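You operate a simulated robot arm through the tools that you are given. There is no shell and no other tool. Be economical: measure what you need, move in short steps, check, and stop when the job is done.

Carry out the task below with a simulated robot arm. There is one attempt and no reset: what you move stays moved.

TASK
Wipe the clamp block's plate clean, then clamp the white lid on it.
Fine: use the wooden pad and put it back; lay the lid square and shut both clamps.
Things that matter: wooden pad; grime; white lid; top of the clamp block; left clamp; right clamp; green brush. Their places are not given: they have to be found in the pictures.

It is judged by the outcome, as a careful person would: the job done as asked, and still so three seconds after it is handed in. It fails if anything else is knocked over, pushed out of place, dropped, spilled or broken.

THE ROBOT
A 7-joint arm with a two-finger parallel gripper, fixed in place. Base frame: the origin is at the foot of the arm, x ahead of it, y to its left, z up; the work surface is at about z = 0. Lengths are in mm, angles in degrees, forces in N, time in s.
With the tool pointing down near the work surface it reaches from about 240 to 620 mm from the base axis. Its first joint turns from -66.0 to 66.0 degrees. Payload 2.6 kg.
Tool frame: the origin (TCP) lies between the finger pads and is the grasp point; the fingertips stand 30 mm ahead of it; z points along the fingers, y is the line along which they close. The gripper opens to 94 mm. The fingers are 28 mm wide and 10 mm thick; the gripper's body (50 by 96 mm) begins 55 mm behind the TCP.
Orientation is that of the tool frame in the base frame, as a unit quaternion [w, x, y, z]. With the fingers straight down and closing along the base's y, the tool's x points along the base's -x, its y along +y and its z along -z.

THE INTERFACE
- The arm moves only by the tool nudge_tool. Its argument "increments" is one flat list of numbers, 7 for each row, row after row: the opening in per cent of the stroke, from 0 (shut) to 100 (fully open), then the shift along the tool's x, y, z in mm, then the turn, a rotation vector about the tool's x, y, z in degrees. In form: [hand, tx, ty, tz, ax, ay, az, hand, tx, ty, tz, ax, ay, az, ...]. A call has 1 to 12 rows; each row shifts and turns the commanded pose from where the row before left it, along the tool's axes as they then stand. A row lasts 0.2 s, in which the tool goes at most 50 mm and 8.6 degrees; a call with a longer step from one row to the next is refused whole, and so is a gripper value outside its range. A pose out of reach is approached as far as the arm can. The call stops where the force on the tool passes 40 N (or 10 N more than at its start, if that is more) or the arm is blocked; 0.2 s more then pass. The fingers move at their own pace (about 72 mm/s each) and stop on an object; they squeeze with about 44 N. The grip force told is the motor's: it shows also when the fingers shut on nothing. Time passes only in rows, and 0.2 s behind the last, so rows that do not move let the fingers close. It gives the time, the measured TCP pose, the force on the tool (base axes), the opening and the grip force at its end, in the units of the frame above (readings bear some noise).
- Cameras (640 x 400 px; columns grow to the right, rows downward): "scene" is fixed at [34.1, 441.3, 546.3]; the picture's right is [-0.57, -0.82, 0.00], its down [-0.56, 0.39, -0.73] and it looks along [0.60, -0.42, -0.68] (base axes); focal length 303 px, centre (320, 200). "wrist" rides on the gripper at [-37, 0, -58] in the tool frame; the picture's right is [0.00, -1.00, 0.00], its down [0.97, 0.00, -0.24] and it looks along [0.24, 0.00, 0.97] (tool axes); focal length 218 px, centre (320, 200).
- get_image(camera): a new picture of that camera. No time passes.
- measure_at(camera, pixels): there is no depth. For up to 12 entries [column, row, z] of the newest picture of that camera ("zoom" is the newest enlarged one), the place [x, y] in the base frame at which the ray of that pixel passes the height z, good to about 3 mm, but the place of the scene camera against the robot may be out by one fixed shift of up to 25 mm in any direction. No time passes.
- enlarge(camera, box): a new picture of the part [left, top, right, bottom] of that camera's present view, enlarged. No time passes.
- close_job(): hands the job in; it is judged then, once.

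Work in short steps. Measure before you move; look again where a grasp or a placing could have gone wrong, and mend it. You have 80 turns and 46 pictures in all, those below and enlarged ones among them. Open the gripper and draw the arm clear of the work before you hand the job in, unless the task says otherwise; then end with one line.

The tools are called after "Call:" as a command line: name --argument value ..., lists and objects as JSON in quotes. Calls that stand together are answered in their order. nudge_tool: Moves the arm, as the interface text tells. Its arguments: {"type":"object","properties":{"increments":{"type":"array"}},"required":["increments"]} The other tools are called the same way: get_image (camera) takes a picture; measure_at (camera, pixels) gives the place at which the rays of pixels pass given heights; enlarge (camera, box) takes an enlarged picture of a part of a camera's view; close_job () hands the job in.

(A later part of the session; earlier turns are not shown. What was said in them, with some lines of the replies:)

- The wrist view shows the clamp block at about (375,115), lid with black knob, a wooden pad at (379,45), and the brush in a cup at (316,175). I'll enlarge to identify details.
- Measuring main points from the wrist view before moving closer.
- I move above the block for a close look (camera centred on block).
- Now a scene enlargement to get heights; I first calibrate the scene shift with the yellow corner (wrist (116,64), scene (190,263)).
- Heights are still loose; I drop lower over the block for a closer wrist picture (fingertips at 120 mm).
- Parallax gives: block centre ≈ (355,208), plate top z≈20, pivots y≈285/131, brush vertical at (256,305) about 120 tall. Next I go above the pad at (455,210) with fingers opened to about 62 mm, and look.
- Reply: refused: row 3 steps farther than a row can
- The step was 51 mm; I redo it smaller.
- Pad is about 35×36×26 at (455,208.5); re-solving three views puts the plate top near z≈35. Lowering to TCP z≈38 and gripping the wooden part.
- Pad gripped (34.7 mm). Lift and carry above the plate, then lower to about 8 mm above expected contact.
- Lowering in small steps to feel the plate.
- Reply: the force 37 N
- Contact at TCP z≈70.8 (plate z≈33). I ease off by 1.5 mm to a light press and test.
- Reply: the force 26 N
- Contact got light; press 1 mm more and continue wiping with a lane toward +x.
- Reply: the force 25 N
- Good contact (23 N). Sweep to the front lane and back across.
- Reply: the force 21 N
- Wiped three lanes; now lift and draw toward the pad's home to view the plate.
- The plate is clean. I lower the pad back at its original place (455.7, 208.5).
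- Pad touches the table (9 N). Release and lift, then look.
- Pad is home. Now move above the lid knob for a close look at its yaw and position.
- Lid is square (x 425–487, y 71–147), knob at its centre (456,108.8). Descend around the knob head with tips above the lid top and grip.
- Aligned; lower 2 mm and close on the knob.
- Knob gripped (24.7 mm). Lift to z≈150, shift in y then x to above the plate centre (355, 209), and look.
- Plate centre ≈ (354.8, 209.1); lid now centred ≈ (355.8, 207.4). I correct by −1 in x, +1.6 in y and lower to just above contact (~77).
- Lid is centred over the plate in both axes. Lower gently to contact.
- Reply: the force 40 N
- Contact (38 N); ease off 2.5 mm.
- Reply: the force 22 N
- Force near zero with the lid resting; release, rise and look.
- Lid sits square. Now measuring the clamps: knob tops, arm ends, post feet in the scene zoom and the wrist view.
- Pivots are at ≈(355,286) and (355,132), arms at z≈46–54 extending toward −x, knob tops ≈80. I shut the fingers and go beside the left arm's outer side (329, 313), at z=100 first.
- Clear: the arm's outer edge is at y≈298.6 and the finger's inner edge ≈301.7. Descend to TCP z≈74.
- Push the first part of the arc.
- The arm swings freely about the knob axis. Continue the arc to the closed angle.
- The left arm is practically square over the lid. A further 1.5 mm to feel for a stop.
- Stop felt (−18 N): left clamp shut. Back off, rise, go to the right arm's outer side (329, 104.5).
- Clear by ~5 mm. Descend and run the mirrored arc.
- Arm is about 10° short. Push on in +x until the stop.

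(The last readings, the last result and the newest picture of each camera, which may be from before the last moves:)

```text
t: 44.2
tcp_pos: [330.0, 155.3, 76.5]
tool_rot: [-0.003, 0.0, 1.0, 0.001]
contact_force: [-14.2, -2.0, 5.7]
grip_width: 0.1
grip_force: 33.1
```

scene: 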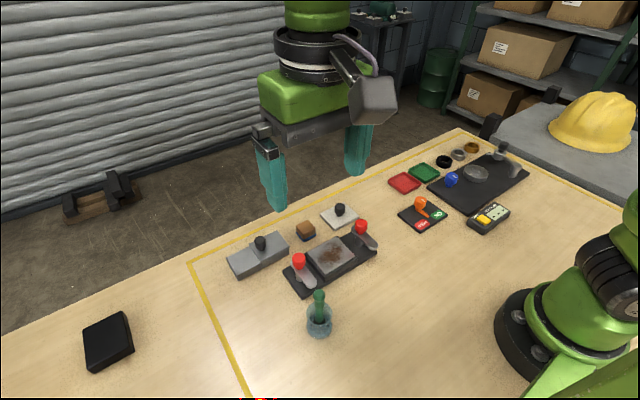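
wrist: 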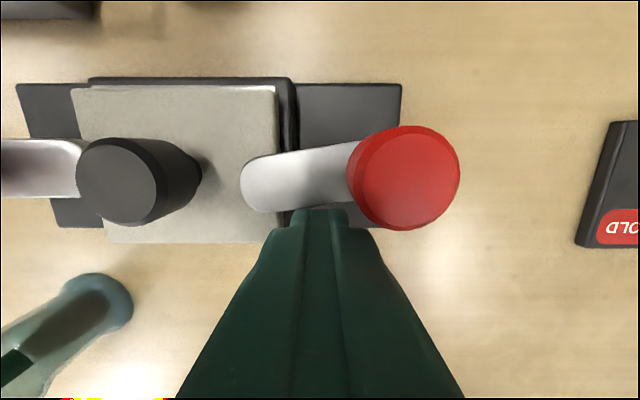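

Stop felt at x≈330, same as on the left. Back off, rise, and check.

Call:
nudge_tool --increments '[0, 10, 0, 0, 0, 0, 0, 0, 0, 0, -40, 0, 0, 0, 0, 0, 0, -45, 0, 0, 0, 0, 0, 27, -30, 0, 0, 0, 0, 0, 27, -30, 0, 0, 0]'

Call:
get_image --camera "wrist"

Call:
get_image --camera "scene"

```text
t: 45.4
tcp_pos: [321.4, 208.0, 221.4]
tool_rot: [-0.001, 0.001, 1.0, 0.001]
contact_force: [-0.1, -0.1, -0.7]
grip_width: 0.2
grip_force: 33.1
```

```text
7 pictures are left
```

wrist: 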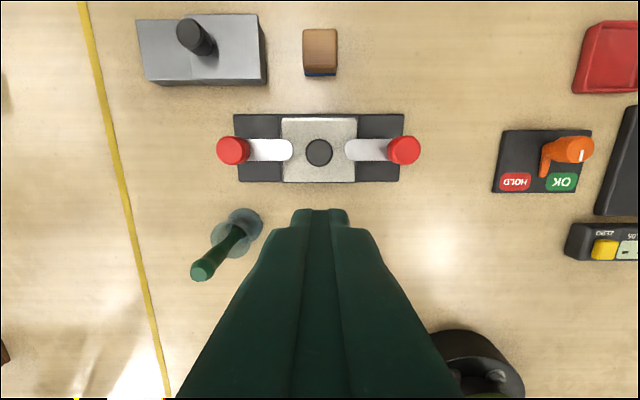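

```text
6 pictures are left
```

scene: 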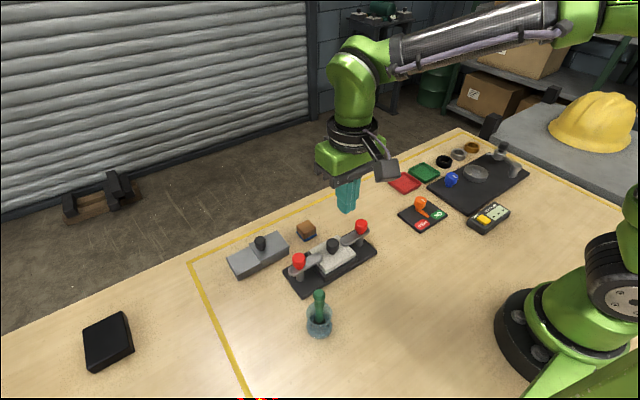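

Call:
enlarge --camera "wrist" --box '[200, 90, 440, 240]'

Call:
enlarge --camera "scene" --box '[270, 200, 390, 300]'

```text
2.67 times, centred on (320, 165) of wrist
```

zoom: 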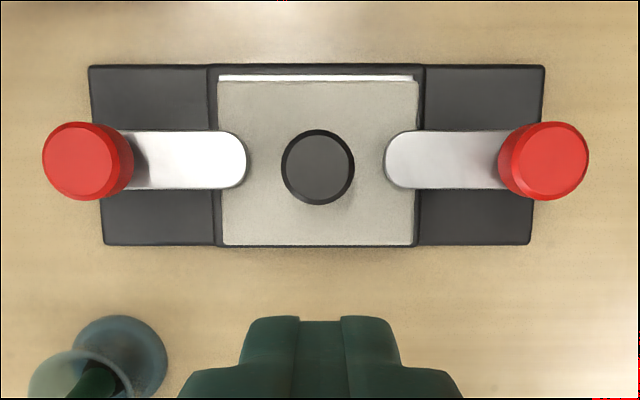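

```text
4.00 times, centred on (330, 250) of scene
```

zoom: 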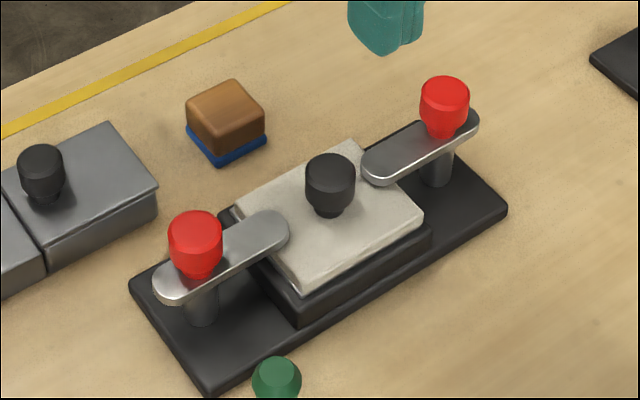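

Both clamps lie fully across the lid, the lid is square, and the pad and brush are in place. Open the gripper and draw clear.

Call:
nudge_tool --increments '[60, 0, 0, -30, 0, 0, 0, 60, 0, 0, -30, 0, 0, 0, 60, 0, 0, 0, 0, 0, 0, 60, 0, 0, 0, 0, 0, 0]'

Call:
enlarge --camera "scene" --box '[230, 190, 390, 340]'

```text
t: 46.4
tcp_pos: [321.4, 209.7, 279.9]
tool_rot: [-0.001, 0.0, 1.0, 0.0]
contact_force: [-0.4, 0.7, -0.6]
grip_width: 56.3
grip_force: 0.0
```

```text
2.67 times, centred on (310, 265) of scene
```

zoom: 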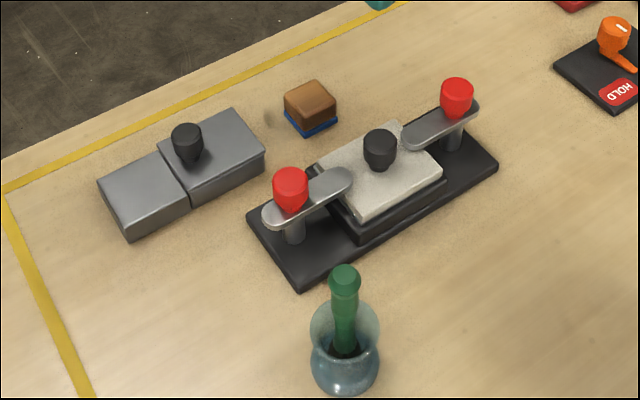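

Everything is in order; handing in.

Call:
close_job

```text
The job is handed in.
```

I wiped the plate clean with the wooden pad and put the pad back in its place. The white lid is centred and square on the block, and both clamps are shut against their stops.
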